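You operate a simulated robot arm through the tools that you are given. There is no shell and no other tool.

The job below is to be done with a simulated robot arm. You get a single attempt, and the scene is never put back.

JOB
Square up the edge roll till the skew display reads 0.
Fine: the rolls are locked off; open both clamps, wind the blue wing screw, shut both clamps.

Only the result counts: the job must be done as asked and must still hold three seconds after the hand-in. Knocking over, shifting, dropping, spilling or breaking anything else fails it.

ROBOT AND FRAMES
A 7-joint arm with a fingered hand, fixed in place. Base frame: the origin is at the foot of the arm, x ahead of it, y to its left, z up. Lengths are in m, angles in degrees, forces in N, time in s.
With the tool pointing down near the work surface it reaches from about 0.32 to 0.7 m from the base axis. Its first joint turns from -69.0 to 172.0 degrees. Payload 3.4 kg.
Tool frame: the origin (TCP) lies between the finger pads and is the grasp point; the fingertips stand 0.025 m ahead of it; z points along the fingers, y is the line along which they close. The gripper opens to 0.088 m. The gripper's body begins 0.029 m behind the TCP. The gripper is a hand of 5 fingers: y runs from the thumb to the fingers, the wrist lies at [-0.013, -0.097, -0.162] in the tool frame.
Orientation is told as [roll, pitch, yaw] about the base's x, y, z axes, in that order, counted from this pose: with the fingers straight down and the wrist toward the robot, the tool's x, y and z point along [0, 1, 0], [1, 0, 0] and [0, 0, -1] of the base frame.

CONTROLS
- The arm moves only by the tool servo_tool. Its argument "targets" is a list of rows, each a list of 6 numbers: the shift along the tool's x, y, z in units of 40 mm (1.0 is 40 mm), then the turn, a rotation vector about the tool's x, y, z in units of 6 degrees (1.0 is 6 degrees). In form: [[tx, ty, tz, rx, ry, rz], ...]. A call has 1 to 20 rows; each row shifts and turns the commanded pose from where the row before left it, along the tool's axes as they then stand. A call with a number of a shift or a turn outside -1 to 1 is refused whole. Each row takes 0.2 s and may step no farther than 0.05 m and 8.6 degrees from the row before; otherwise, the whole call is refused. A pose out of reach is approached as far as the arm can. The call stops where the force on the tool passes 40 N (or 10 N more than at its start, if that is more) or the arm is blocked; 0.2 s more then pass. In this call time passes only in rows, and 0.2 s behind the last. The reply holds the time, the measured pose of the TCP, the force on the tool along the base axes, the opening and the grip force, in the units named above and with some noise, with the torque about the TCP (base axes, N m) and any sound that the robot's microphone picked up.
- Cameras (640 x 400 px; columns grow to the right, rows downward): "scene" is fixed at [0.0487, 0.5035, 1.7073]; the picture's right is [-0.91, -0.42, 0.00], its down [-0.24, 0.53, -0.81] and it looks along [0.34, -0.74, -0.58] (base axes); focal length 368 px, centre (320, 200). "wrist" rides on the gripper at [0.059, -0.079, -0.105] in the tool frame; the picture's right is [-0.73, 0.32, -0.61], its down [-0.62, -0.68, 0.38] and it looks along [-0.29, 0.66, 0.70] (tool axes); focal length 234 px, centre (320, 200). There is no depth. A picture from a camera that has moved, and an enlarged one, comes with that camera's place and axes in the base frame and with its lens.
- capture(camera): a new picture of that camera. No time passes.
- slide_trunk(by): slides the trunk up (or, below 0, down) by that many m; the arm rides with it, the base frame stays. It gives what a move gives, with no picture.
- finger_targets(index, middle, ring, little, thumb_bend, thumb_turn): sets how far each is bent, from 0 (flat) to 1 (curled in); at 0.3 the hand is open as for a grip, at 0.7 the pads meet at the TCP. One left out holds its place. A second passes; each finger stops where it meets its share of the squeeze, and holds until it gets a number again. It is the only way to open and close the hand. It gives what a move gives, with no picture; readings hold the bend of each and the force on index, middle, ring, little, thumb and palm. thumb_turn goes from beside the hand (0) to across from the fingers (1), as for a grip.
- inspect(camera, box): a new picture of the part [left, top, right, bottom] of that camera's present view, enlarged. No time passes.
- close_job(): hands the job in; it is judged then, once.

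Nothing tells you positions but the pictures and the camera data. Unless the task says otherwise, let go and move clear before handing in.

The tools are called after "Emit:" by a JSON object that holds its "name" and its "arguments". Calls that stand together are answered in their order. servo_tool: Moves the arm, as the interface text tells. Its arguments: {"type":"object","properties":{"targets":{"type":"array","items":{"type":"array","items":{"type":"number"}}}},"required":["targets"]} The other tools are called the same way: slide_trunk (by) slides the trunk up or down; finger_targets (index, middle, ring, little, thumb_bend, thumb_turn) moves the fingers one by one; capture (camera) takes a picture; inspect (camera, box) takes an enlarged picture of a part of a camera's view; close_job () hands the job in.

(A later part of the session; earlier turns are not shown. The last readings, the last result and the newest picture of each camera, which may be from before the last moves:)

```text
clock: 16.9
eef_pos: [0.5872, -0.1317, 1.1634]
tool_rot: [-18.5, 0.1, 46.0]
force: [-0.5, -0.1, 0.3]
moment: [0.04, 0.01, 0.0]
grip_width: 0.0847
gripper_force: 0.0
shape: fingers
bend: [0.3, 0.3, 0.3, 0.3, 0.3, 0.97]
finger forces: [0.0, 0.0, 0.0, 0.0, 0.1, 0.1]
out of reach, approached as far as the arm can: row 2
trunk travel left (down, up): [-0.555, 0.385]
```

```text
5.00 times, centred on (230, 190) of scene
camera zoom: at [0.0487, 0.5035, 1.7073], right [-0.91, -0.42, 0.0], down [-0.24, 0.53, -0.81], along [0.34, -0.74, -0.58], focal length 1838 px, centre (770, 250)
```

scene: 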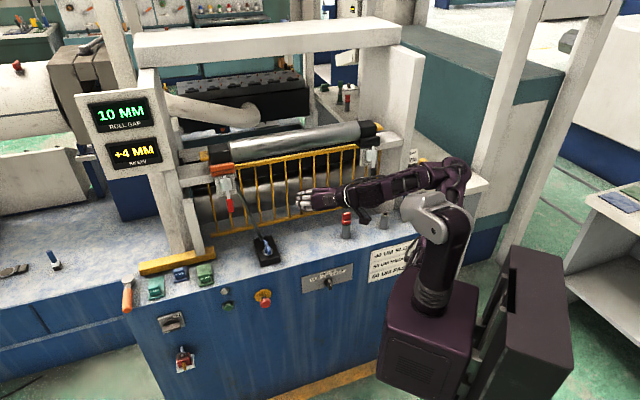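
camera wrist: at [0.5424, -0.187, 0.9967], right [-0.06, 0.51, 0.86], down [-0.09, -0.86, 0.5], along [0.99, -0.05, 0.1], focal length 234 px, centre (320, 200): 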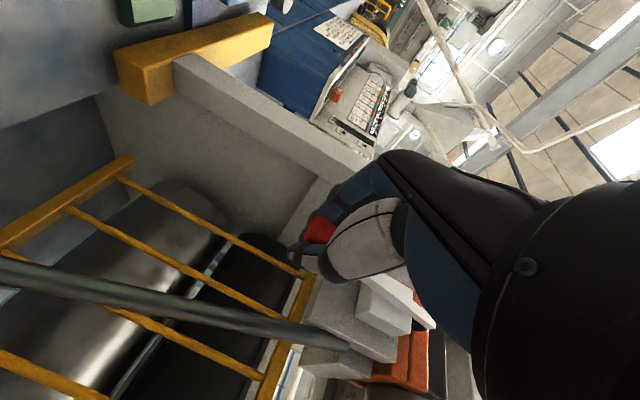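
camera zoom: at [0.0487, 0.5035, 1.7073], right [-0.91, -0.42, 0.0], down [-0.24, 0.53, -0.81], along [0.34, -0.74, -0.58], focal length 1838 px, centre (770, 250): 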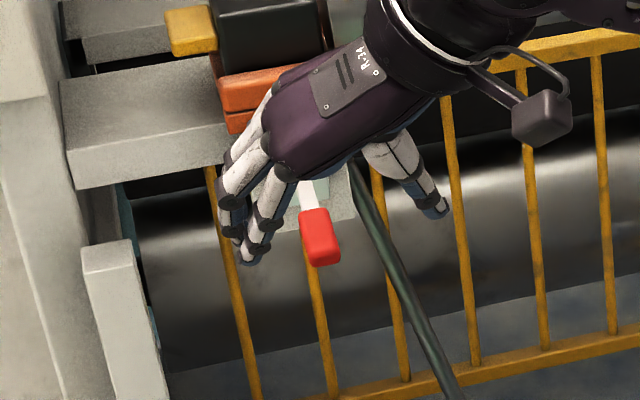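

The left lever stays out, nearly horizontal. I'll pull back from the machine, point the hand straight down again, and travel right along the front.

Emit:
{"name": "servo_tool", "arguments": {"targets": [[0.5, 0, 0, 0, 1.03, 0], [0.5, 0, 0, 0, 1.03, 0], [0.4, 0, 0, 0, 1.03, 0], [0, -0.95, 0, 0, 0, 0], [0, -0.95, 0, 0, 0, 0], [0, -0.95, 0, 0, 0, 0], [0, -0.95, 0, 0, 0, 0]]}}

Emit:
{"name": "capture", "arguments": {"camera": "scene"}}

Emit:
{"name": "capture", "arguments": {"camera": "wrist"}}

```text
refused: 1.03 is not a number from -1 to 1
```

```text
taken
```

scene: 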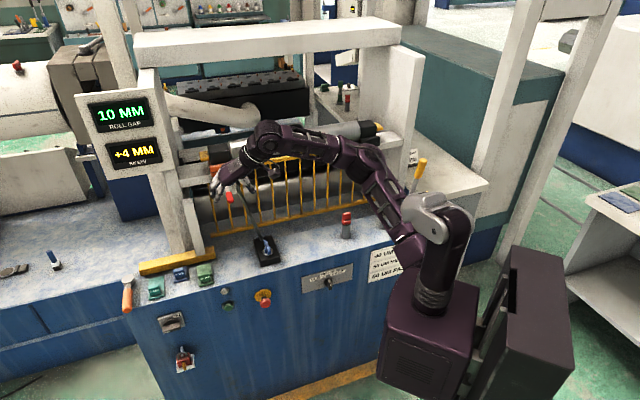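

```text
taken
camera wrist: at [0.4687, -0.1276, 1.2434], right [0.58, -0.11, 0.81], down [0.04, -0.99, -0.16], along [0.81, 0.13, -0.57], focal length 234 px, centre (320, 200)
```

wrist: 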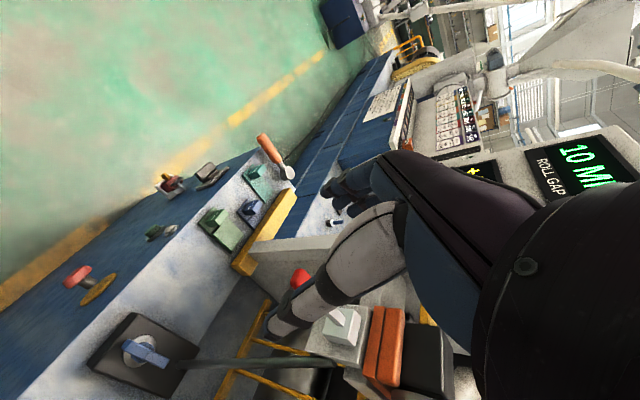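

The call was refused because a turn was over 1. I'll send it again with turns capped at 1.

Emit:
{"name": "servo_tool", "arguments": {"targets": [[0.5, 0, 0, 0, 1.0, 0], [0.5, 0, 0, 0, 1.0, 0], [0.4, 0, 0, 0, 1.0, 0], [0, -0.95, 0, 0, 0, 0], [0, -0.95, 0, 0, 0, 0], [0, -0.95, 0, 0, 0, 0], [0, -0.95, 0, 0, 0, 0]]}}

Emit:
{"name": "capture", "arguments": {"camera": "scene"}}

Emit:
{"name": "capture", "arguments": {"camera": "wrist"}}

```text
clock: 18.5
eef_pos: [0.4457, -0.2062, 1.1504]
tool_rot: [-0.6, 0.0, 46.1]
force: [-0.1, -0.2, -0.7]
moment: [0.02, 0.01, 0.0]
grip_width: 0.0845
gripper_force: 0.1
shape: fingers
bend: [0.3, 0.3, 0.3, 0.3, 0.3, 0.97]
finger forces: [0.0, 0.0, 0.0, 0.0, 0.0, 0.0]
trunk travel left (down, up): [-0.555, 0.385]
```

```text
taken
```

scene: 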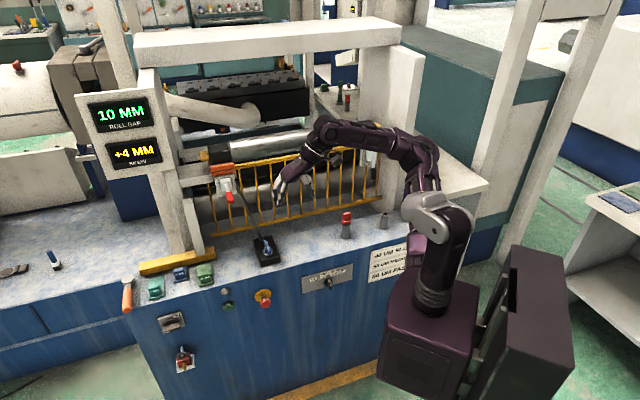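

```text
taken
camera wrist: at [0.3477, -0.2219, 1.2548], right [0.74, -0.27, 0.61], down [-0.02, -0.93, -0.38], along [0.67, 0.27, -0.69], focal length 234 px, centre (320, 200)
```

wrist: 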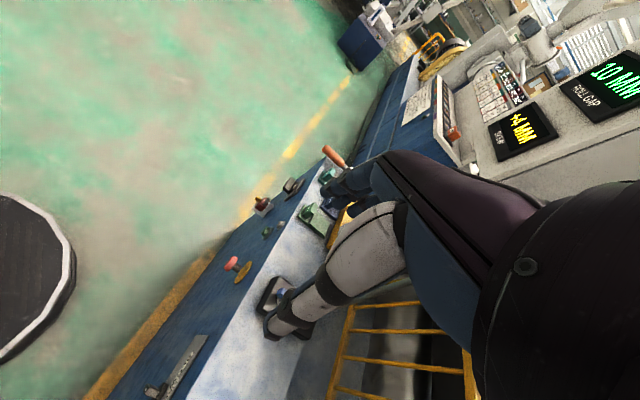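

The hand is clear. I'll check the left lever's resting state closely.

Emit:
{"name": "inspect", "arguments": {"camera": "scene", "box": [190, 150, 270, 230]}}

Emit:
{"name": "inspect", "arguments": {"camera": "scene", "box": [340, 120, 460, 220]}}

```text
5.00 times, centred on (230, 190) of scene
camera zoom: at [0.0487, 0.5035, 1.7073], right [-0.91, -0.42, 0.0], down [-0.24, 0.53, -0.81], along [0.34, -0.74, -0.58], focal length 1838 px, centre (770, 250)
```

zoom: 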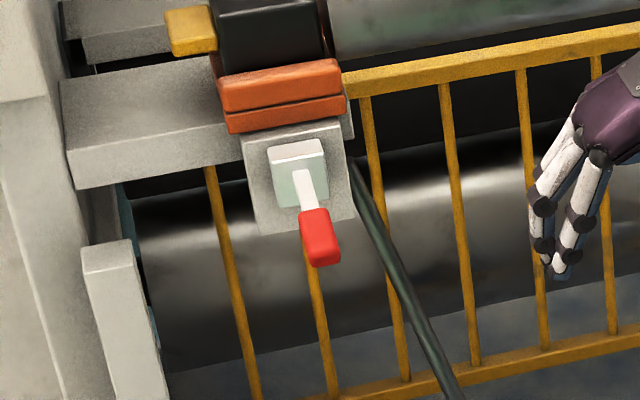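

```text
4.00 times, centred on (400, 170) of scene
camera zoom: at [0.0487, 0.5035, 1.7073], right [-0.91, -0.42, 0.0], down [-0.24, 0.53, -0.81], along [0.34, -0.74, -0.58], focal length 1470 px, centre (0, 320)
```

zoom: 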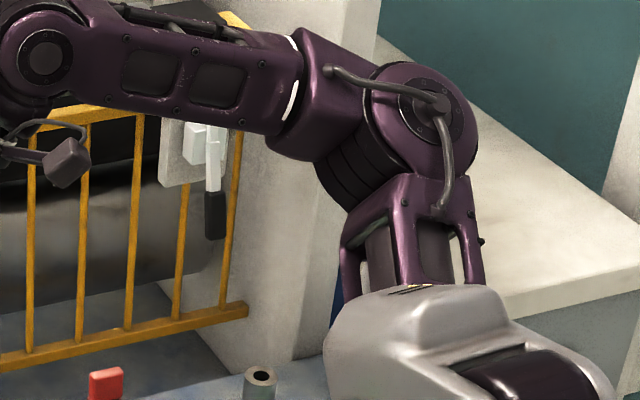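

The left clamp is open: its lever points outward and the spindle is withdrawn. Now I'll turn the hand about the vertical by -90° toward its natural pose, as the first half of flipping it for the right clamp.

Emit:
{"name": "servo_tool", "arguments": {"targets": [[0, 0, 0, 0, 0, 1], [0, 0, 0, 0, 0, 1], [0, 0, 0, 0, 0, 1], [0, 0, 0, 0, 0, 1], [0, 0, 0, 0, 0, 1], [0, 0, 0, 0, 0, 1], [0, 0, 0, 0, 0, 1], [0, 0, 0, 0, 0, 1], [0, 0, 0, 0, 0, 1], [0, 0, 0, 0, 0, 1], [0, 0, 0, 0, 0, 1], [0, 0, 0, 0, 0, 1], [0, 0, 0, 0, 0, 1], [0, 0, 0, 0, 0, 1], [0, 0, 0, 0, 0, 1]]}}

Emit:
{"name": "capture", "arguments": {"camera": "scene"}}

Emit:
{"name": "capture", "arguments": {"camera": "wrist"}}

```text
clock: 21.7
eef_pos: [0.4447, -0.2115, 1.1463]
tool_rot: [0.2, -0.6, -44.0]
force: [-0.2, -0.6, -0.3]
moment: [0.0, 0.01, 0.0]
grip_width: 0.0844
gripper_force: 0.0
shape: fingers
bend: [0.3, 0.3, 0.3, 0.3, 0.3, 0.97]
finger forces: [0.0, 0.0, 0.1, 0.0, 0.0, 0.0]
out of reach, approached as far as the arm can: row 15
trunk travel left (down, up): [-0.555, 0.385]
```

```text
taken
```

scene: 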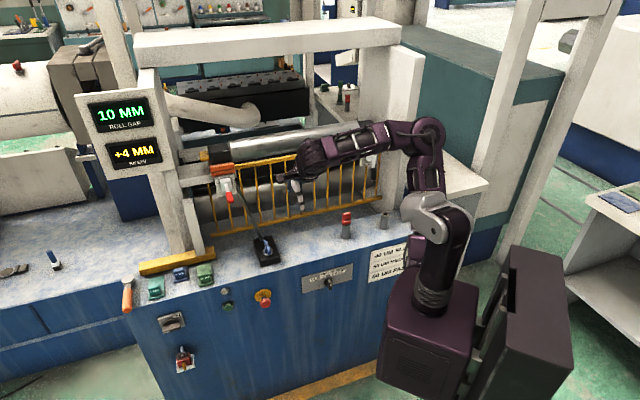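

```text
taken
camera wrist: at [0.4278, -0.1148, 1.2499], right [-0.28, -0.75, 0.61], down [-0.92, 0.02, -0.39], along [0.28, -0.67, -0.69], focal length 234 px, centre (320, 200)
```

wrist: 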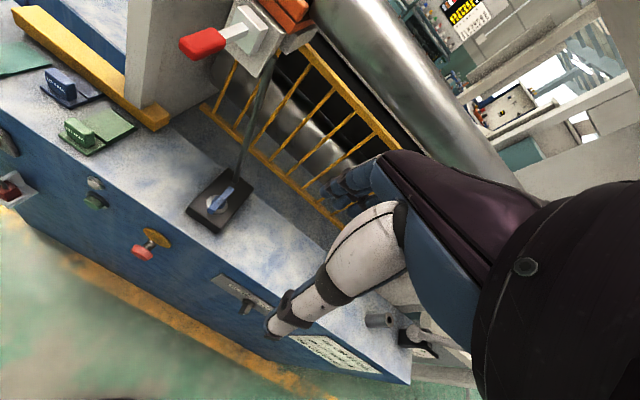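

That's the natural hand pose (the limit is the arm's inner reach). I'll shift right and slightly toward the machine to gain room, then continue turning.

Emit:
{"name": "servo_tool", "arguments": {"targets": [[-0.8, 0.3, 0, 0, 0, 0], [-0.8, 0.3, 0, 0, 0, 0], [-0.8, 0.3, 0, 0, 0, 0], [-0.8, 0.3, 0, 0, 0, 0], [-0.8, 0.3, 0, 0, 0, 0]]}}

Emit:
{"name": "capture", "arguments": {"camera": "wrist"}}

Emit:
{"name": "capture", "arguments": {"camera": "scene"}}

```text
clock: 22.9
eef_pos: [0.3798, -0.3682, 1.1426]
tool_rot: [0.0, -0.5, -44.1]
force: [0.7, -0.4, 0.6]
moment: [0.01, -0.01, -0.01]
grip_width: 0.0846
gripper_force: 0.1
shape: fingers
bend: [0.3, 0.3, 0.3, 0.3, 0.3, 0.97]
finger forces: [0.1, 0.0, 0.1, 0.0, 0.0, 0.0]
trunk travel left (down, up): [-0.555, 0.385]
```

```text
taken
camera wrist: at [0.3625, -0.2702, 1.2454], right [-0.27, -0.74, 0.61], down [-0.92, 0.02, -0.39], along [0.28, -0.67, -0.69], focal length 234 px, centre (320, 200)
```

wrist: 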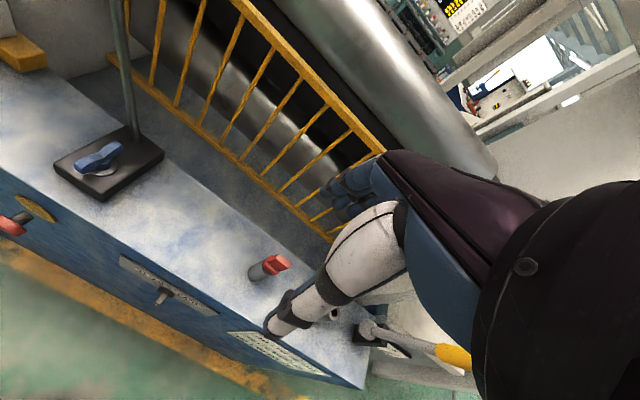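

```text
taken
```

scene: 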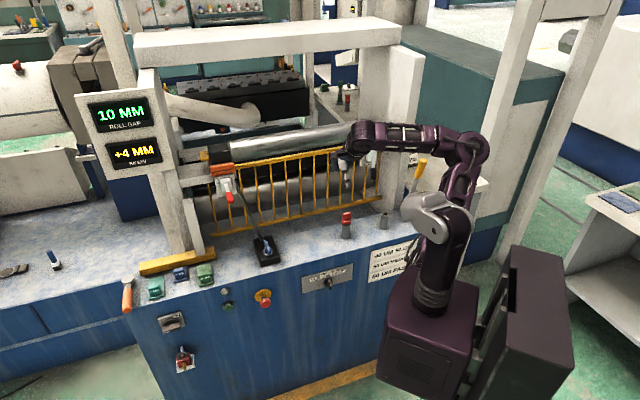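

There is room here. I'll continue turning the hand toward yaw -134°.

Emit:
{"name": "servo_tool", "arguments": {"targets": [[0, 0, 0, 0, 0, 1], [0, 0, 0, 0, 0, 1], [0, 0, 0, 0, 0, 1], [0, 0, 0, 0, 0, 1], [0, 0, 0, 0, 0, 1], [0, 0, 0, 0, 0, 1], [0, 0, 0, 0, 0, 1], [0, 0, 0, 0, 0, 1], [0, 0, 0, 0, 0, 1], [0, 0, 0, 0, 0, 1], [0, 0, 0, 0, 0, 1], [0, 0, 0, 0, 0, 1], [0, 0, 0, 0, 0, 1], [0, 0, 0, 0, 0, 1], [0, 0, 0, 0, 0, 1]]}}

Emit:
{"name": "capture", "arguments": {"camera": "wrist"}}

Emit:
{"name": "capture", "arguments": {"camera": "scene"}}

```text
clock: 26.1
eef_pos: [0.3544, -0.4582, 1.009]
tool_rot: [0.6, 0.1, -134.0]
force: [0.0, 0.4, -1.0]
moment: [-0.04, 0.06, 0.01]
grip_width: 0.0846
gripper_force: 0.1
shape: fingers
bend: [0.3, 0.3, 0.3, 0.3, 0.3, 0.97]
finger forces: [0.1, 0.0, 0.1, 0.0, 0.0, 0.1]
out of reach, approached as far as the arm can: row 6, 7, 8, 9, 10, 11, 12, 13, 14, 15
trunk travel left (down, up): [-0.555, 0.385]
```

```text
taken
camera wrist: at [0.4505, -0.4423, 1.1129], right [-0.75, 0.28, 0.6], down [0.03, 0.92, -0.39], along [-0.66, -0.28, -0.7], focal length 234 px, centre (320, 200)
```

wrist: 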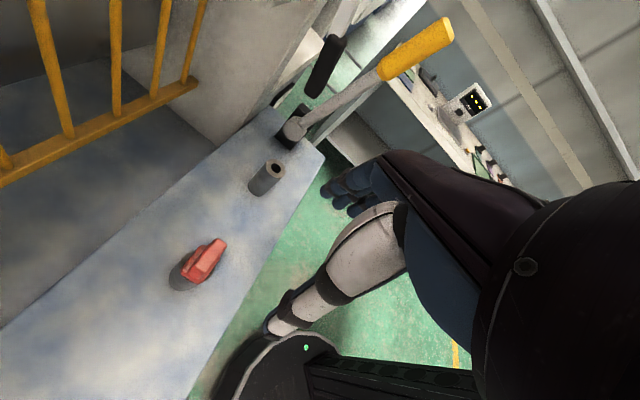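

```text
taken
```

scene: 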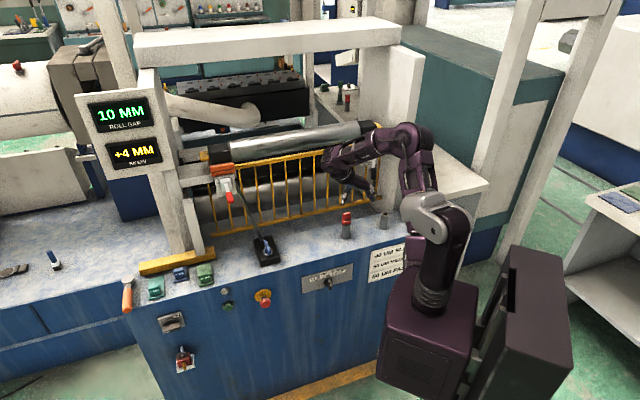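

The orientation was reached, but the pose drifted down and right because of the arm's limits. It's still clear of everything. The right clamp's black handle is visible in the wrist view, so I'll look closer, then tilt the hand toward the machine in stages.

Emit:
{"name": "servo_tool", "arguments": {"targets": [[0, 0, 0, 0, 1, 0], [0, 0, 0, 0, 1, 0], [0, 0, 0, 0, 1, 0], [0, 0, 0, 0, 1, 0], [0, 0, 0, 0, 1, 0]]}}

Emit:
{"name": "capture", "arguments": {"camera": "wrist"}}

Emit:
{"name": "inspect", "arguments": {"camera": "scene", "box": [300, 100, 460, 240]}}

```text
clock: 27.3
eef_pos: [0.3598, -0.4752, 1.0287]
tool_rot: [30.3, 0.1, -133.8]
force: [0.6, -0.6, -0.9]
moment: [0.01, 0.0, 0.0]
grip_width: 0.0842
gripper_force: 0.0
shape: fingers
bend: [0.3, 0.3, 0.3, 0.3, 0.3, 0.97]
finger forces: [0.0, 0.1, 0.0, 0.0, 0.0, 0.0]
out of reach, approached as far as the arm can: row 5
trunk travel left (down, up): [-0.555, 0.385]
```

```text
taken
camera wrist: at [0.4127, -0.4177, 1.1488], right [-0.9, 0.41, 0.16], down [0.22, 0.73, -0.64], along [-0.38, -0.54, -0.75], focal length 234 px, centre (320, 200)
```

wrist: 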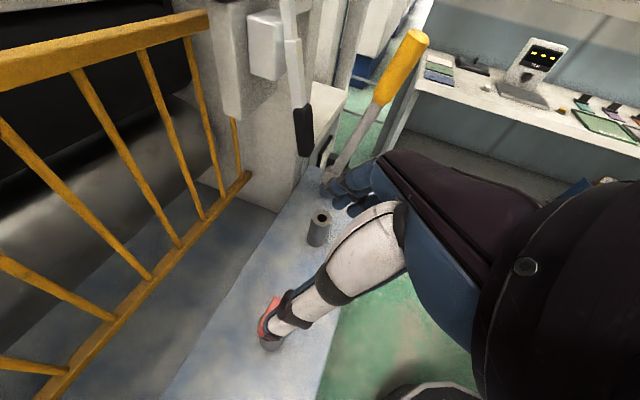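

```text
2.86 times, centred on (380, 170) of scene
camera zoom: at [0.0487, 0.5035, 1.7073], right [-0.91, -0.42, 0.0], down [-0.24, 0.53, -0.81], along [0.34, -0.74, -0.58], focal length 1050 px, centre (149, 286)
```

zoom: 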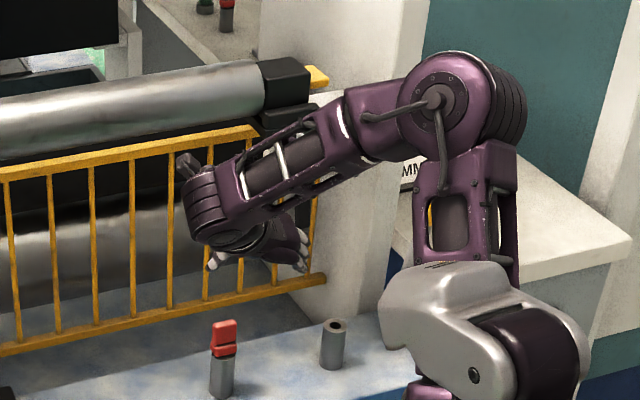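

The right handle's bottom is confirmed at about (0.334, -0.573, 1.010). I'll continue tilting, watching for drift.

Emit:
{"name": "servo_tool", "arguments": {"targets": [[0, 0, 0, 0, 1, 0], [0, 0, 0, 0, 1, 0], [0, 0, 0, 0, 1, 0], [0, 0, 0, 0, 1, 0]]}}

Emit:
{"name": "capture", "arguments": {"camera": "wrist"}}

Emit:
{"name": "inspect", "arguments": {"camera": "scene", "box": [300, 100, 460, 240]}}

```text
clock: 28.3
eef_pos: [0.3799, -0.5522, 1.1433]
tool_rot: [54.5, 0.1, -133.6]
force: [-2.1, 3.1, -0.5]
moment: [0.06, 0.05, -0.13]
grip_width: 0.0842
gripper_force: 1.5
shape: fingers
bend: [0.3, 0.3, 0.3, 0.3, 0.3, 0.97]
finger forces: [1.0, 0.0, 2.0, 0.1, 0.1, 0.1]
out of reach, approached as far as the arm can: row 1, 2, 3, 4
trunk travel left (down, up): [-0.555, 0.385]
```

```text
taken
camera wrist: at [0.3983, -0.4619, 1.2513], right [-0.89, 0.4, -0.24], down [0.43, 0.53, -0.73], along [-0.17, -0.75, -0.64], focal length 234 px, centre (320, 200)
```

wrist: 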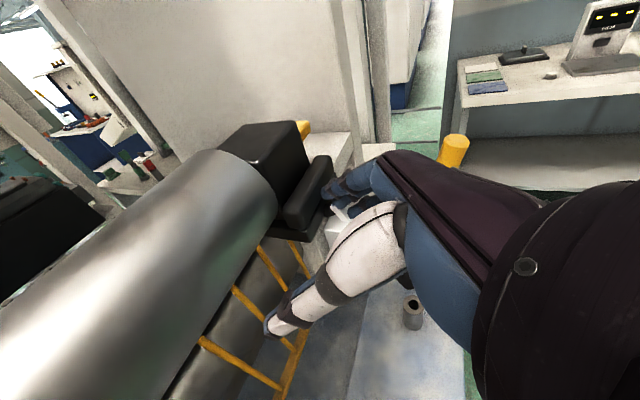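

```text
2.86 times, centred on (380, 170) of scene
camera zoom: at [0.0487, 0.5035, 1.7073], right [-0.91, -0.42, 0.0], down [-0.24, 0.53, -0.81], along [0.34, -0.74, -0.58], focal length 1050 px, centre (149, 286)
```

zoom: 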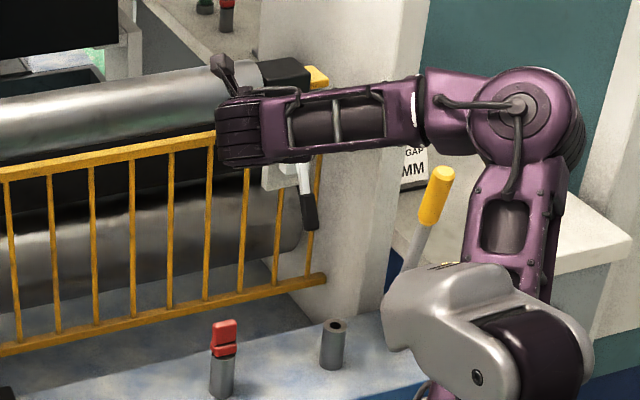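

The hand drifted toward the right jaw and is lightly touching it, so this orientation is beyond the arm's range. I'll back straight off from the machine.

Emit:
{"name": "servo_tool", "arguments": {"targets": [[-0.2, 0, -0.3, 0, 0, 0], [-0.2, 0, -0.3, 0, 0, 0]]}}

Emit:
{"name": "inspect", "arguments": {"camera": "wrist", "box": [200, 80, 480, 340]}}

Emit:
{"name": "inspect", "arguments": {"camera": "scene", "box": [300, 100, 460, 240]}}

```text
clock: 28.9
eef_pos: [0.362, -0.5447, 1.1529]
tool_rot: [54.3, -0.1, -133.7]
force: [-0.1, 0.2, -0.5]
moment: [0.0, 0.0, 0.0]
grip_width: 0.0844
gripper_force: 0.1
shape: fingers
bend: [0.3, 0.3, 0.3, 0.3, 0.3, 0.97]
finger forces: [0.0, 0.0, 0.1, 0.0, 0.1, 0.1]
out of reach, approached as far as the arm can: row 1, 2
trunk travel left (down, up): [-0.555, 0.385]
```

```text
1.54 times, centred on (340, 210) of wrist
camera zoom: at [0.3805, -0.4525, 1.2608], right [-0.89, 0.4, -0.24], down [0.43, 0.53, -0.73], along [-0.17, -0.75, -0.64], focal length 360 px, centre (289, 185)
```

zoom: 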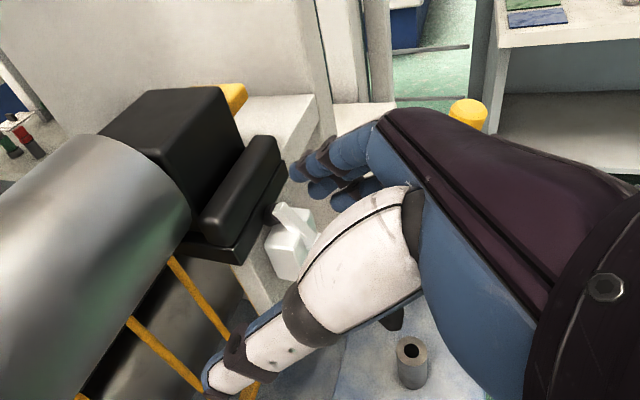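

```text
2.86 times, centred on (380, 170) of scene
camera zoom: at [0.0487, 0.5035, 1.7073], right [-0.91, -0.42, 0.0], down [-0.24, 0.53, -0.81], along [0.34, -0.74, -0.58], focal length 1050 px, centre (149, 286)
```

zoom: 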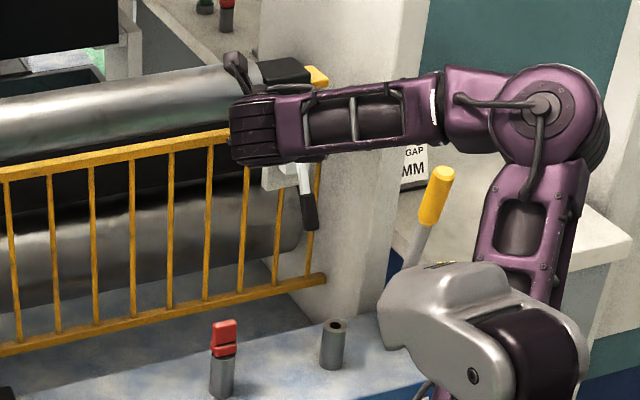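

Contact is gone. With the elbow on the right, this flipped pose doesn't suit the arm, so I'll go back to the first hand orientation (fingers closing toward the left) and try the right clamp that way. First I'll retreat from the machine.

Emit:
{"name": "servo_tool", "arguments": {"targets": [[-0.18, -0.38, -0.57, 0, 0, 0], [-0.18, -0.38, -0.57, 0, 0, 0]]}}

Emit:
{"name": "inspect", "arguments": {"camera": "scene", "box": [300, 100, 460, 240]}}

```text
clock: 29.5
eef_pos: [0.3499, -0.5087, 1.1796]
tool_rot: [54.2, 0.0, -133.8]
force: [0.3, -0.9, 0.8]
moment: [0.0, -0.01, -0.01]
grip_width: 0.0844
gripper_force: 0.1
shape: fingers
bend: [0.3, 0.3, 0.3, 0.3, 0.3, 0.97]
finger forces: [0.1, 0.0, 0.0, 0.0, 0.0, 0.0]
out of reach, approached as far as the arm can: row 1, 2
trunk travel left (down, up): [-0.555, 0.385]
```

```text
2.86 times, centred on (380, 170) of scene
camera zoom: at [0.0487, 0.5035, 1.7073], right [-0.91, -0.42, 0.0], down [-0.24, 0.53, -0.81], along [0.34, -0.74, -0.58], focal length 1050 px, centre (149, 286)
```

zoom: 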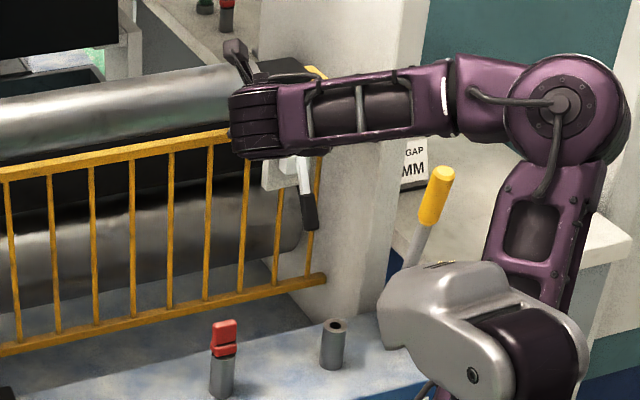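

It's backing out steadily. Next I'll untilt the hand while continuing to move away.

Emit:
{"name": "servo_tool", "arguments": {"targets": [[-0.15, -0.1, -0.2, 0, -1, 0], [-0.15, -0.1, -0.2, 0, -1, 0], [-0.2, -0.1, -0.15, 0, -1, 0], [-0.2, -0.1, -0.1, 0, -1, 0], [-0.2, -0.1, -0.1, 0, -1, 0]]}}

Emit:
{"name": "inspect", "arguments": {"camera": "scene", "box": [300, 100, 460, 240]}}

```text
clock: 30.7
eef_pos: [0.3375, -0.5221, 1.1244]
tool_rot: [24.5, 0.1, -133.8]
force: [0.6, 0.3, 0.7]
moment: [-0.01, 0.0, -0.02]
grip_width: 0.0845
gripper_force: 0.1
shape: fingers
bend: [0.3, 0.3, 0.3, 0.3, 0.3, 0.97]
finger forces: [0.0, 0.1, 0.1, 0.0, 0.0, 0.1]
out of reach, approached as far as the arm can: row 1, 2, 3, 4, 5
trunk travel left (down, up): [-0.555, 0.385]
```

```text
2.86 times, centred on (380, 170) of scene
camera zoom: at [0.0487, 0.5035, 1.7073], right [-0.91, -0.42, 0.0], down [-0.24, 0.53, -0.81], along [0.34, -0.74, -0.58], focal length 1050 px, centre (149, 286)
```

zoom: 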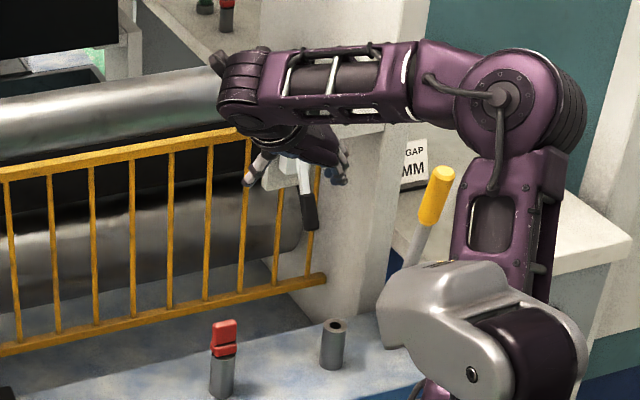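

Still hampered by the arm's limit, but there's no contact. I'll turn the hand back toward its natural yaw while retreating, which should free the wrist.

Emit:
{"name": "servo_tool", "arguments": {"targets": [[-0.2, 0, -0.1, 0, 0, -1], [-0.2, 0, -0.1, 0, 0, -1], [-0.2, 0, -0.1, 0, 0, -1]]}}

Emit:
{"name": "inspect", "arguments": {"camera": "scene", "box": [300, 100, 460, 240]}}

```text
clock: 31.5
eef_pos: [0.3135, -0.506, 1.1258]
tool_rot: [23.5, -7.4, -117.4]
force: [0.8, 0.0, -0.4]
moment: [-0.01, 0.0, 0.04]
grip_width: 0.0843
gripper_force: 0.0
shape: fingers
bend: [0.3, 0.3, 0.3, 0.3, 0.3, 0.97]
finger forces: [0.0, 0.0, 0.0, 0.0, 0.0, 0.0]
trunk travel left (down, up): [-0.555, 0.385]
```

```text
2.86 times, centred on (380, 170) of scene
camera zoom: at [0.0487, 0.5035, 1.7073], right [-0.91, -0.42, 0.0], down [-0.24, 0.53, -0.81], along [0.34, -0.74, -0.58], focal length 1050 px, centre (149, 286)
```

zoom: 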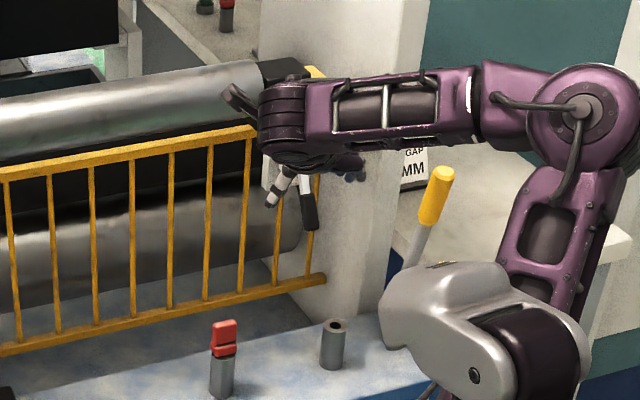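

The pose is reachable again with no contact. I'll level the hand out and keep turning back toward natural yaw while retreating.

Emit:
{"name": "servo_tool", "arguments": {"targets": [[-0.3, 0, -0.2, 0, -1, 0], [-0.3, 0, -0.2, 0, -1, 0], [-0.2, 0, 0, 0, -1, 0], [0, 0, 0, 0, -0.9, -1], [0, 0, 0, 0, 0, -1], [0, 0, 0, 0, 0, -1], [0, 0, 0, 0, 0, -1], [0, 0, 0, 0, 0, -1], [0, 0, 0, 0, 0, -1]]}}

Emit:
{"name": "capture", "arguments": {"camera": "wrist"}}

Emit:
{"name": "inspect", "arguments": {"camera": "scene", "box": [300, 100, 460, 240]}}

```text
clock: 33.5
eef_pos: [0.2892, -0.5213, 1.0969]
tool_rot: [-4.4, -6.2, -81.1]
force: [0.2, 0.2, 0.0]
moment: [0.03, -0.02, 0.01]
grip_width: 0.0843
gripper_force: 0.0
shape: fingers
bend: [0.3, 0.3, 0.3, 0.3, 0.3, 0.97]
finger forces: [0.0, 0.1, 0.0, 0.1, 0.0, 0.0]
out of reach, approached as far as the arm can: row 1, 2, 3
trunk travel left (down, up): [-0.555, 0.385]
```

```text
taken
camera wrist: at [0.3422, -0.4234, 1.1873], right [-0.63, -0.35, 0.69], down [-0.74, 0.53, -0.41], along [-0.23, -0.77, -0.6], focal length 234 px, centre (320, 200)
```

wrist: 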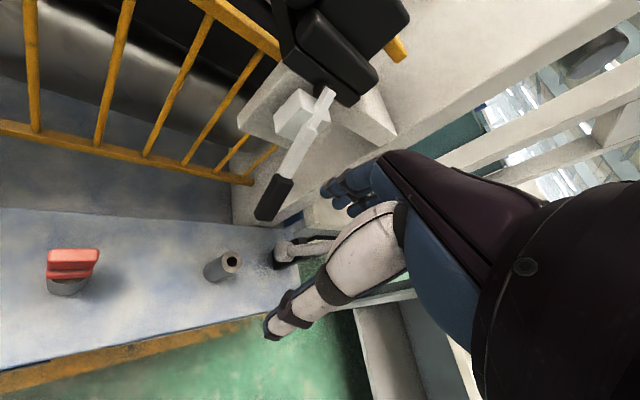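

```text
2.86 times, centred on (380, 170) of scene
camera zoom: at [0.0487, 0.5035, 1.7073], right [-0.91, -0.42, 0.0], down [-0.24, 0.53, -0.81], along [0.34, -0.74, -0.58], focal length 1050 px, centre (149, 286)
```

zoom: 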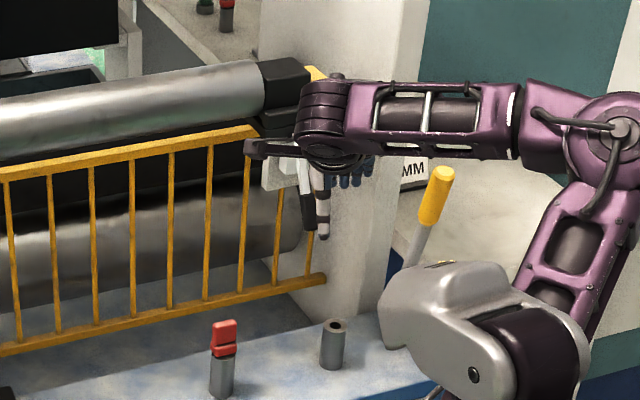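

This gives a clear view of the right lever. I'll keep turning the hand toward yaw 0, where the fingers would come in from the left and behind the handle.

Emit:
{"name": "servo_tool", "arguments": {"targets": [[0, 0, 0, 0, 0, -1], [0, 0, 0, 0, 0, -1], [0, 0, 0, 0, 0, -1], [0, 0, 0, 0, 0, -1], [0, 0, 0, 0, 0, -1], [0, 0, 0, 0, 0, -1], [0, 0, 0, 0, 0, -1]]}}

Emit:
{"name": "capture", "arguments": {"camera": "wrist"}}

Emit:
{"name": "capture", "arguments": {"camera": "scene"}}

```text
clock: 35.1
eef_pos: [0.2914, -0.521, 1.0978]
tool_rot: [-7.5, -1.7, -39.2]
force: [1.0, -0.3, 0.8]
moment: [-0.02, -0.01, 0.03]
grip_width: 0.0844
gripper_force: 0.1
shape: fingers
bend: [0.3, 0.3, 0.3, 0.3, 0.3, 0.97]
finger forces: [0.0, 0.0, 0.0, 0.1, 0.0, 0.0]
trunk travel left (down, up): [-0.555, 0.385]
```

```text
taken
camera wrist: at [0.273, -0.4141, 1.1917], right [-0.17, -0.69, 0.71], down [-0.94, -0.09, -0.32], along [0.28, -0.72, -0.63], focal length 234 px, centre (320, 200)
```

wrist: 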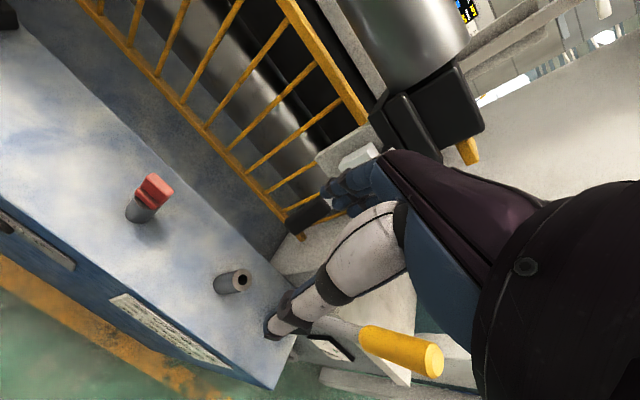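

```text
taken
```

scene: 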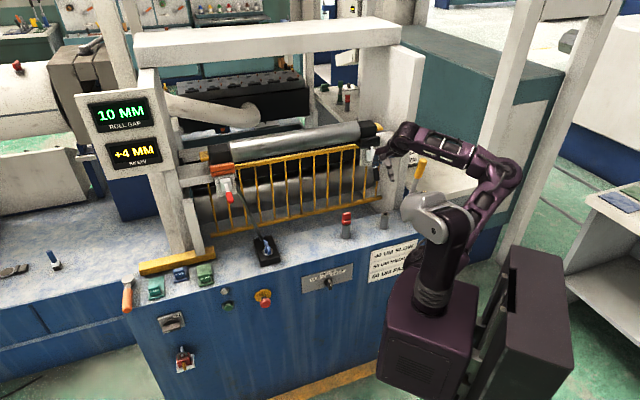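

The hand is in its natural pose in front of the right lever. The yellow lever's top is near (0.187, -0.633, 1.094), which I must avoid. A pose with yaw 0 and tilted forward should line up well with the forearm, so I'll shift back a little and turn to yaw 0.

Emit:
{"name": "servo_tool", "arguments": {"targets": [[0.6, -0.16, -0.2, 0, 0, 0], [0.6, -0.16, -0.2, 0, 0, 0], [0, 0, 0, 0, 0, -1], [0, 0, 0, 0, 0, -1], [0, 0, 0, 0, 0, -1], [0, 0, 0, 0, 0, -1], [0, 0, 0, 0, 0, -1], [0, 0, 0, 0, 0, -1], [0, 0, 0, 0, 0, -0.5]]}}

Emit:
{"name": "capture", "arguments": {"camera": "wrist"}}

Emit:
{"name": "inspect", "arguments": {"camera": "scene", "box": [300, 100, 460, 240]}}

```text
clock: 37.1
eef_pos: [0.3116, -0.4758, 1.108]
tool_rot: [-7.0, 3.4, -0.5]
force: [-0.7, -0.2, 0.7]
moment: [-0.01, -0.02, -0.03]
grip_width: 0.0842
gripper_force: 0.1
shape: fingers
bend: [0.3, 0.3, 0.3, 0.3, 0.3, 0.97]
finger forces: [0.0, 0.0, 0.0, 0.1, 0.0, 0.0]
trunk travel left (down, up): [-0.555, 0.385]
```

```text
taken
camera wrist: at [0.2401, -0.4036, 1.2078], right [0.36, -0.65, 0.67], down [-0.7, -0.66, -0.27], along [0.61, -0.38, -0.69], focal length 234 px, centre (320, 200)
```

wrist: 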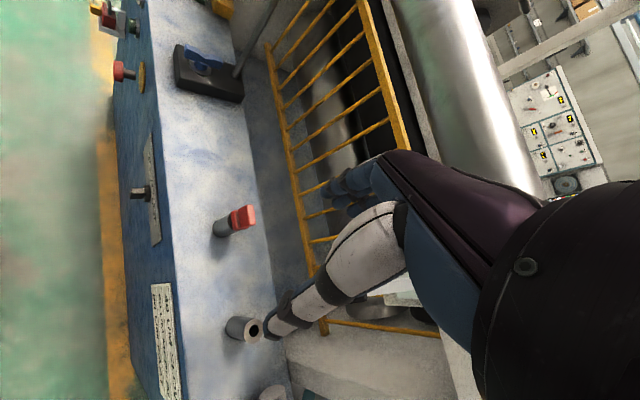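

```text
2.86 times, centred on (380, 170) of scene
camera zoom: at [0.0487, 0.5035, 1.7073], right [-0.91, -0.42, 0.0], down [-0.24, 0.53, -0.81], along [0.34, -0.74, -0.58], focal length 1050 px, centre (149, 286)
```

zoom: 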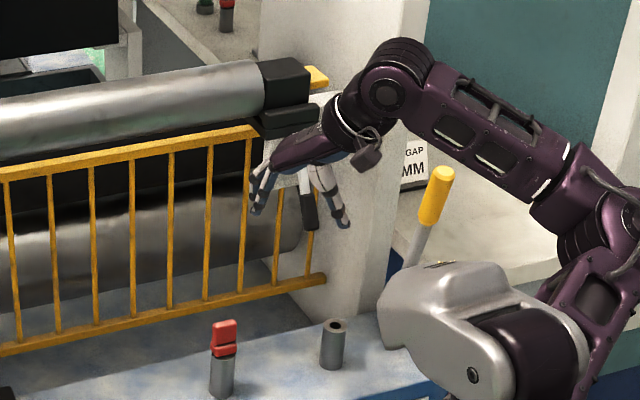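

Reached without trouble. Now I'll tilt the fingers forward at this standoff.

Emit:
{"name": "servo_tool", "arguments": {"targets": [[0, 0, 0, 0, -1, 0], [0, 0, 0, 0, -1, 0], [0, 0, 0, 0, -1, 0], [0, 0, 0, 0, -1, 0], [0, 0, 0, 0, -1, 0], [0, 0, 0, 0, -1, 0]]}}

Emit:
{"name": "capture", "arguments": {"camera": "wrist"}}

Emit:
{"name": "inspect", "arguments": {"camera": "scene", "box": [300, 100, 460, 240]}}

```text
clock: 38.5
eef_pos: [0.3115, -0.4733, 1.1067]
tool_rot: [-43.0, 3.4, -0.6]
force: [0.7, -0.4, 0.0]
moment: [-0.01, 0.02, -0.01]
grip_width: 0.0844
gripper_force: 0.1
shape: fingers
bend: [0.3, 0.3, 0.3, 0.3, 0.3, 0.97]
finger forces: [0.1, 0.0, 0.0, 0.0, 0.0, 0.0]
trunk travel left (down, up): [-0.555, 0.385]
```

```text
taken
camera wrist: at [0.2365, -0.3592, 1.1478], right [0.38, -0.12, 0.92], down [-0.68, -0.71, 0.18], along [0.63, -0.69, -0.35], focal length 234 px, centre (320, 200)
```

wrist: 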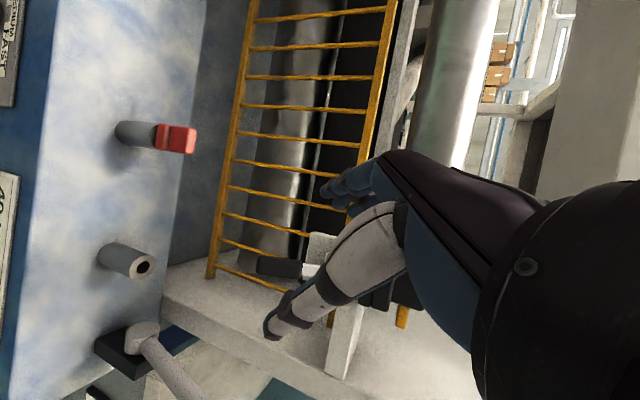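

```text
2.86 times, centred on (380, 170) of scene
camera zoom: at [0.0487, 0.5035, 1.7073], right [-0.91, -0.42, 0.0], down [-0.24, 0.53, -0.81], along [0.34, -0.74, -0.58], focal length 1050 px, centre (149, 286)
```

zoom: 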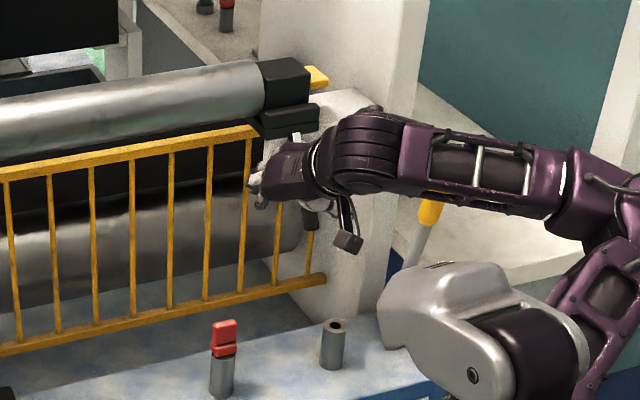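

All is within reach. I'll tilt further, to about -73°.

Emit:
{"name": "servo_tool", "arguments": {"targets": [[0, 0, 0, 0, -1, 0], [0, 0, 0, 0, -1, 0], [0, 0, 0, 0, -1, 0], [0, 0, 0, 0, -1, 0], [0, 0, 0, 0, -1, 0]]}}

Emit:
{"name": "capture", "arguments": {"camera": "wrist"}}

Emit:
{"name": "inspect", "arguments": {"camera": "scene", "box": [300, 100, 460, 240]}}

```text
clock: 39.7
eef_pos: [0.3111, -0.4746, 1.1082]
tool_rot: [-72.9, 3.4, -0.7]
force: [0.3, -0.4, -0.4]
moment: [0.01, -0.01, -0.01]
grip_width: 0.0842
gripper_force: 0.0
shape: fingers
bend: [0.3, 0.3, 0.3, 0.3, 0.3, 0.97]
finger forces: [0.0, 0.0, 0.1, 0.1, 0.0, 0.0]
trunk travel left (down, up): [-0.555, 0.385]
```

```text
taken
camera wrist: at [0.2319, -0.3563, 1.0861], right [0.38, 0.36, 0.85], down [-0.66, -0.54, 0.52], along [0.65, -0.76, 0.03], focal length 234 px, centre (320, 200)
```

wrist: 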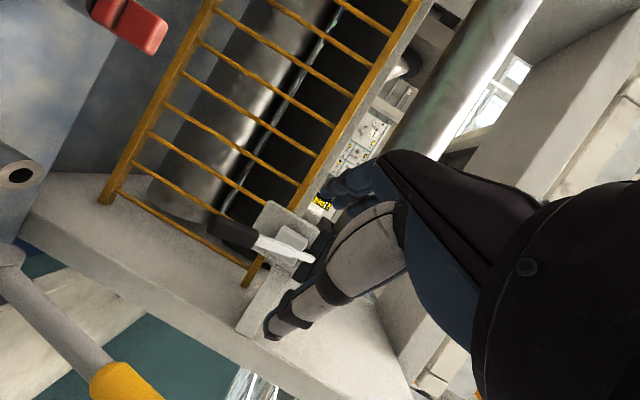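

```text
2.86 times, centred on (380, 170) of scene
camera zoom: at [0.0487, 0.5035, 1.7073], right [-0.91, -0.42, 0.0], down [-0.24, 0.53, -0.81], along [0.34, -0.74, -0.58], focal length 1050 px, centre (149, 286)
```

zoom: 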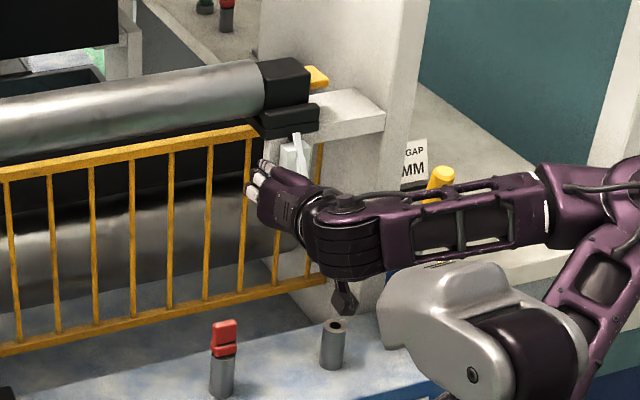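

The hand now points at the right lever with a straight wrist. Next I'll lower it to the handle's level at the same standoff and correct the small pitch error.

Emit:
{"name": "servo_tool", "arguments": {"targets": [[0.82, 0.2, 0.39, -0.16, 0, 0.54], [0.82, 0.2, 0.39, 0, 0, 0], [0.82, 0.2, 0.39, 0, 0, 0]]}}

Emit:
{"name": "capture", "arguments": {"camera": "wrist"}}

Emit:
{"name": "inspect", "arguments": {"camera": "scene", "box": [300, 100, 460, 240]}}

```text
clock: 40.5
eef_pos: [0.3342, -0.4948, 1.0008]
tool_rot: [-72.8, 0.2, -0.7]
force: [-0.2, 0.1, -0.2]
moment: [-0.02, 0.0, -0.01]
grip_width: 0.0846
gripper_force: 0.0
shape: fingers
bend: [0.3, 0.3, 0.3, 0.3, 0.3, 0.97]
finger forces: [0.1, 0.0, 0.0, 0.1, 0.1, 0.0]
out of reach, approached as far as the arm can: row 1
trunk travel left (down, up): [-0.555, 0.385]
```

```text
taken
camera wrist: at [0.2574, -0.3758, 0.9762], right [0.33, 0.36, 0.87], down [-0.69, -0.54, 0.48], along [0.65, -0.76, 0.07], focal length 234 px, centre (320, 200)
```

wrist: 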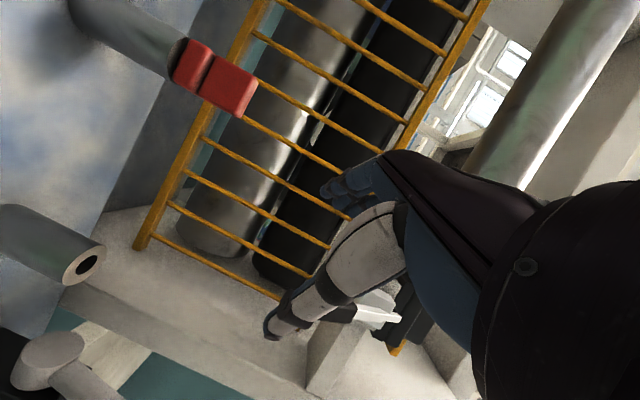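

```text
2.86 times, centred on (380, 170) of scene
camera zoom: at [0.0487, 0.5035, 1.7073], right [-0.91, -0.42, 0.0], down [-0.24, 0.53, -0.81], along [0.34, -0.74, -0.58], focal length 1050 px, centre (149, 286)
```

zoom: 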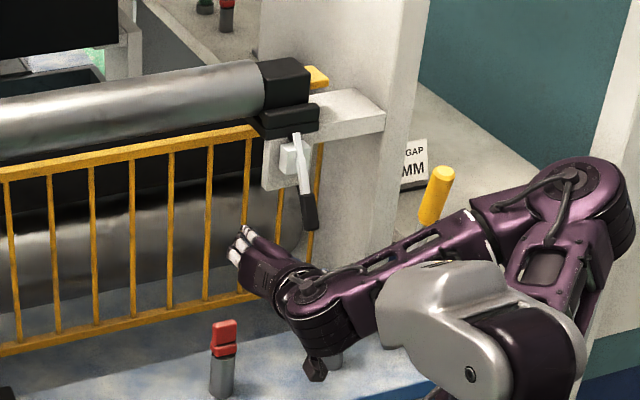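

The hand is at handle height, clear of the red post and the cup below. I'll approach the handle level along -y in steps.

Emit:
{"name": "servo_tool", "arguments": {"targets": [[-0.22, 0.0, 0.72, 0, 0, 0], [-0.15, 0.0, 0.5, 0, 0, 0]]}}

Emit:
{"name": "capture", "arguments": {"camera": "wrist"}}

Emit:
{"name": "inspect", "arguments": {"camera": "scene", "box": [330, 130, 430, 230]}}

```text
clock: 41.1
eef_pos: [0.3351, -0.5455, 1.0018]
tool_rot: [-72.9, 0.0, -0.6]
force: [-0.2, -0.2, 1.1]
moment: [0.02, -0.02, 0.01]
grip_width: 0.0846
gripper_force: 0.1
shape: fingers
bend: [0.3, 0.3, 0.3, 0.3, 0.3, 0.97]
finger forces: [0.0, 0.0, 0.0, 0.0, 0.0, 0.0]
trunk travel left (down, up): [-0.555, 0.385]
```

```text
taken
camera wrist: at [0.2573, -0.4265, 0.9754], right [0.33, 0.36, 0.87], down [-0.69, -0.54, 0.48], along [0.65, -0.76, 0.07], focal length 234 px, centre (320, 200)
```

wrist: 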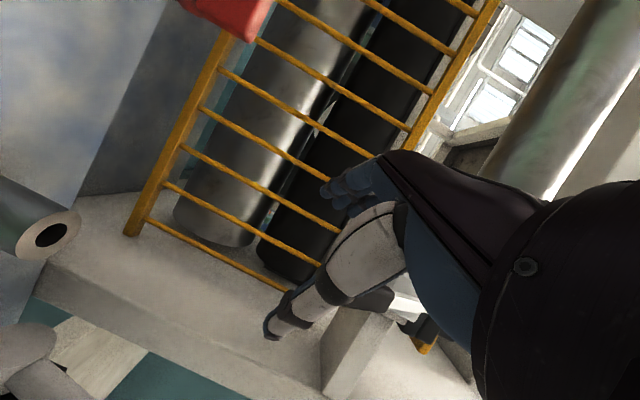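

```text
4.00 times, centred on (380, 180) of scene
camera zoom: at [0.0487, 0.5035, 1.7073], right [-0.91, -0.42, 0.0], down [-0.24, 0.53, -0.81], along [0.34, -0.74, -0.58], focal length 1470 px, centre (80, 280)
```

zoom: 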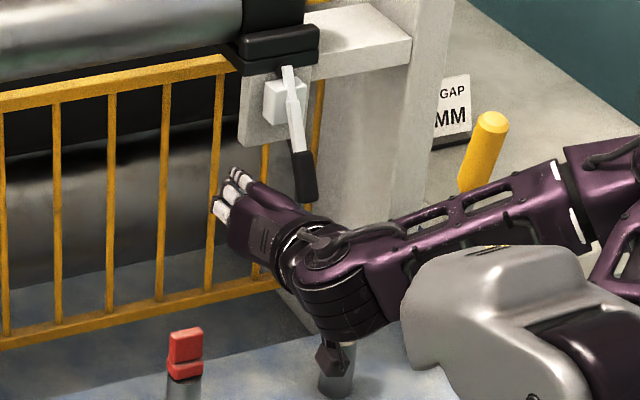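

The fingers are passing left of the handle with no contact. I'll advance the last 40 mm in two steps.

Emit:
{"name": "servo_tool", "arguments": {"targets": [[-0.16, 0.0, 0.48, 0, 0, 0]]}}

Emit:
{"name": "servo_tool", "arguments": {"targets": [[-0.16, 0.0, 0.46, 0, 0, 0]]}}

Emit:
{"name": "capture", "arguments": {"camera": "wrist"}}

Emit:
{"name": "inspect", "arguments": {"camera": "scene", "box": [330, 130, 430, 230]}}

```text
clock: 41.5
eef_pos: [0.3337, -0.5653, 1.0012]
tool_rot: [-72.7, 0.1, -0.7]
force: [0.4, 0.4, -0.5]
moment: [-0.02, -0.02, -0.05]
grip_width: 0.0847
gripper_force: 0.1
shape: fingers
bend: [0.3, 0.3, 0.3, 0.3, 0.3, 0.97]
finger forces: [0.1, 0.1, 0.0, 0.0, 0.0, 0.1]
trunk travel left (down, up): [-0.555, 0.385]
```

```text
clock: 41.9
eef_pos: [0.3334, -0.5838, 1.0003]
tool_rot: [-72.9, 0.0, -0.7]
force: [-0.2, 0.3, 0.4]
moment: [-0.02, -0.01, 0.0]
grip_width: 0.0846
gripper_force: 0.0
shape: fingers
bend: [0.3, 0.3, 0.3, 0.3, 0.3, 0.97]
finger forces: [0.0, 0.1, 0.0, 0.0, 0.0, 0.0]
trunk travel left (down, up): [-0.555, 0.385]
```

```text
taken
camera wrist: at [0.2561, -0.4656, 0.9746], right [0.33, 0.36, 0.87], down [-0.69, -0.54, 0.48], along [0.65, -0.76, 0.07], focal length 234 px, centre (320, 200)
```

wrist: 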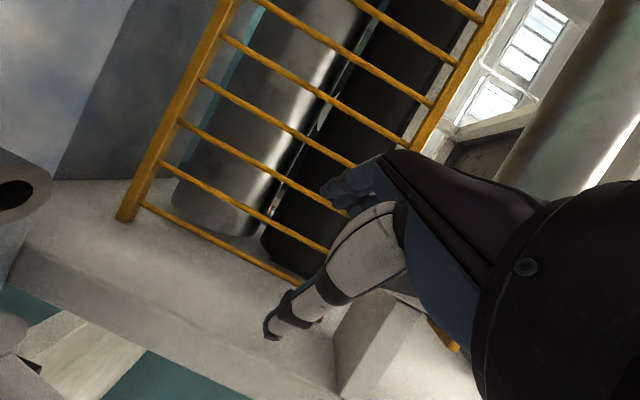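

```text
4.00 times, centred on (380, 180) of scene
camera zoom: at [0.0487, 0.5035, 1.7073], right [-0.91, -0.42, 0.0], down [-0.24, 0.53, -0.81], along [0.34, -0.74, -0.58], focal length 1470 px, centre (80, 280)
```

zoom: 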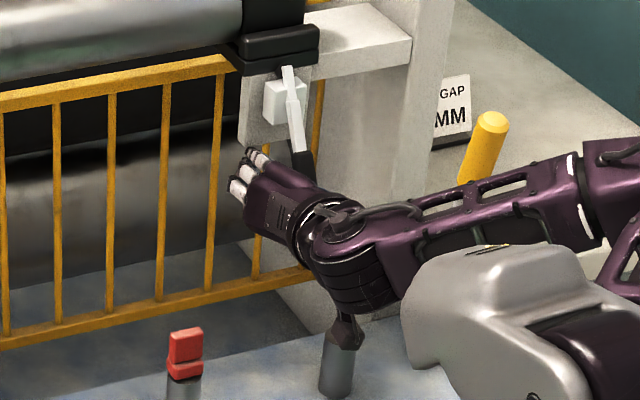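

The TCP is at the handle's lower part with no contact. The dark block near the cup is the wrist camera, about 17 cm away from the cup. Closing the fingers now.

Emit:
{"name": "finger_targets", "arguments": {"index": 0.75, "middle": 0.75, "ring": 0.75, "little": 0.75, "thumb_bend": 0.75}}

Emit:
{"name": "inspect", "arguments": {"camera": "wrist", "box": [220, 140, 460, 360]}}

Emit:
{"name": "inspect", "arguments": {"camera": "scene", "box": [330, 130, 430, 230]}}

```text
clock: 42.9
eef_pos: [0.3335, -0.5839, 1.0009]
tool_rot: [-72.8, 0.0, -0.7]
force: [0.7, 0.0, 1.4]
moment: [0.01, -0.02, 0.05]
grip_width: 0.0
gripper_force: 0.0
shape: fingers
bend: [0.74, 0.75, 0.75, 0.75, 0.72, 0.97]
finger forces: [0.0, 0.0, 0.0, 0.1, 0.0, 0.0]
trunk travel left (down, up): [-0.555, 0.385]
```

```text
1.82 times, centred on (340, 250) of wrist
camera zoom: at [0.2562, -0.4648, 0.9747], right [0.33, 0.36, 0.87], down [-0.69, -0.54, 0.48], along [0.65, -0.76, 0.07], focal length 426 px, centre (284, 109)
```

zoom: 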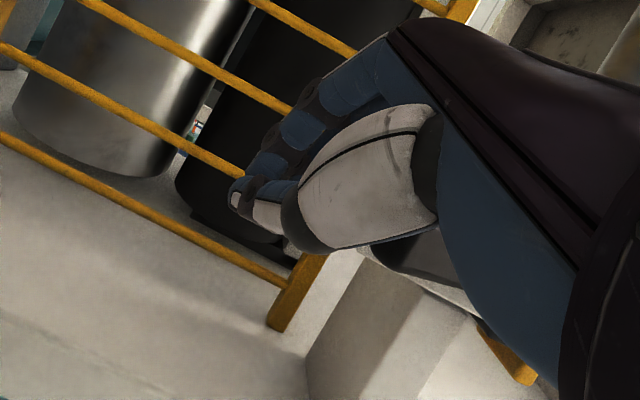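

```text
4.00 times, centred on (380, 180) of scene
camera zoom: at [0.0487, 0.5035, 1.7073], right [-0.91, -0.42, 0.0], down [-0.24, 0.53, -0.81], along [0.34, -0.74, -0.58], focal length 1470 px, centre (80, 280)
```

zoom: 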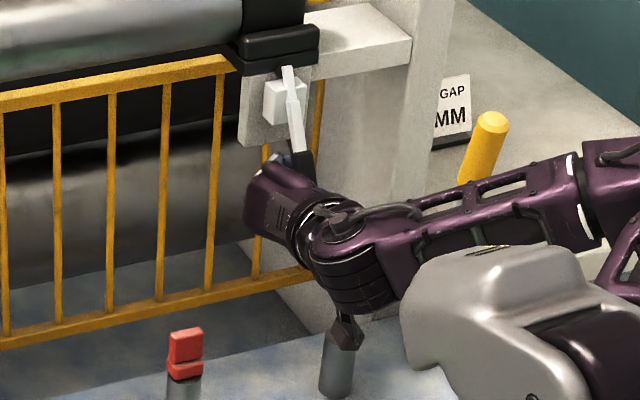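

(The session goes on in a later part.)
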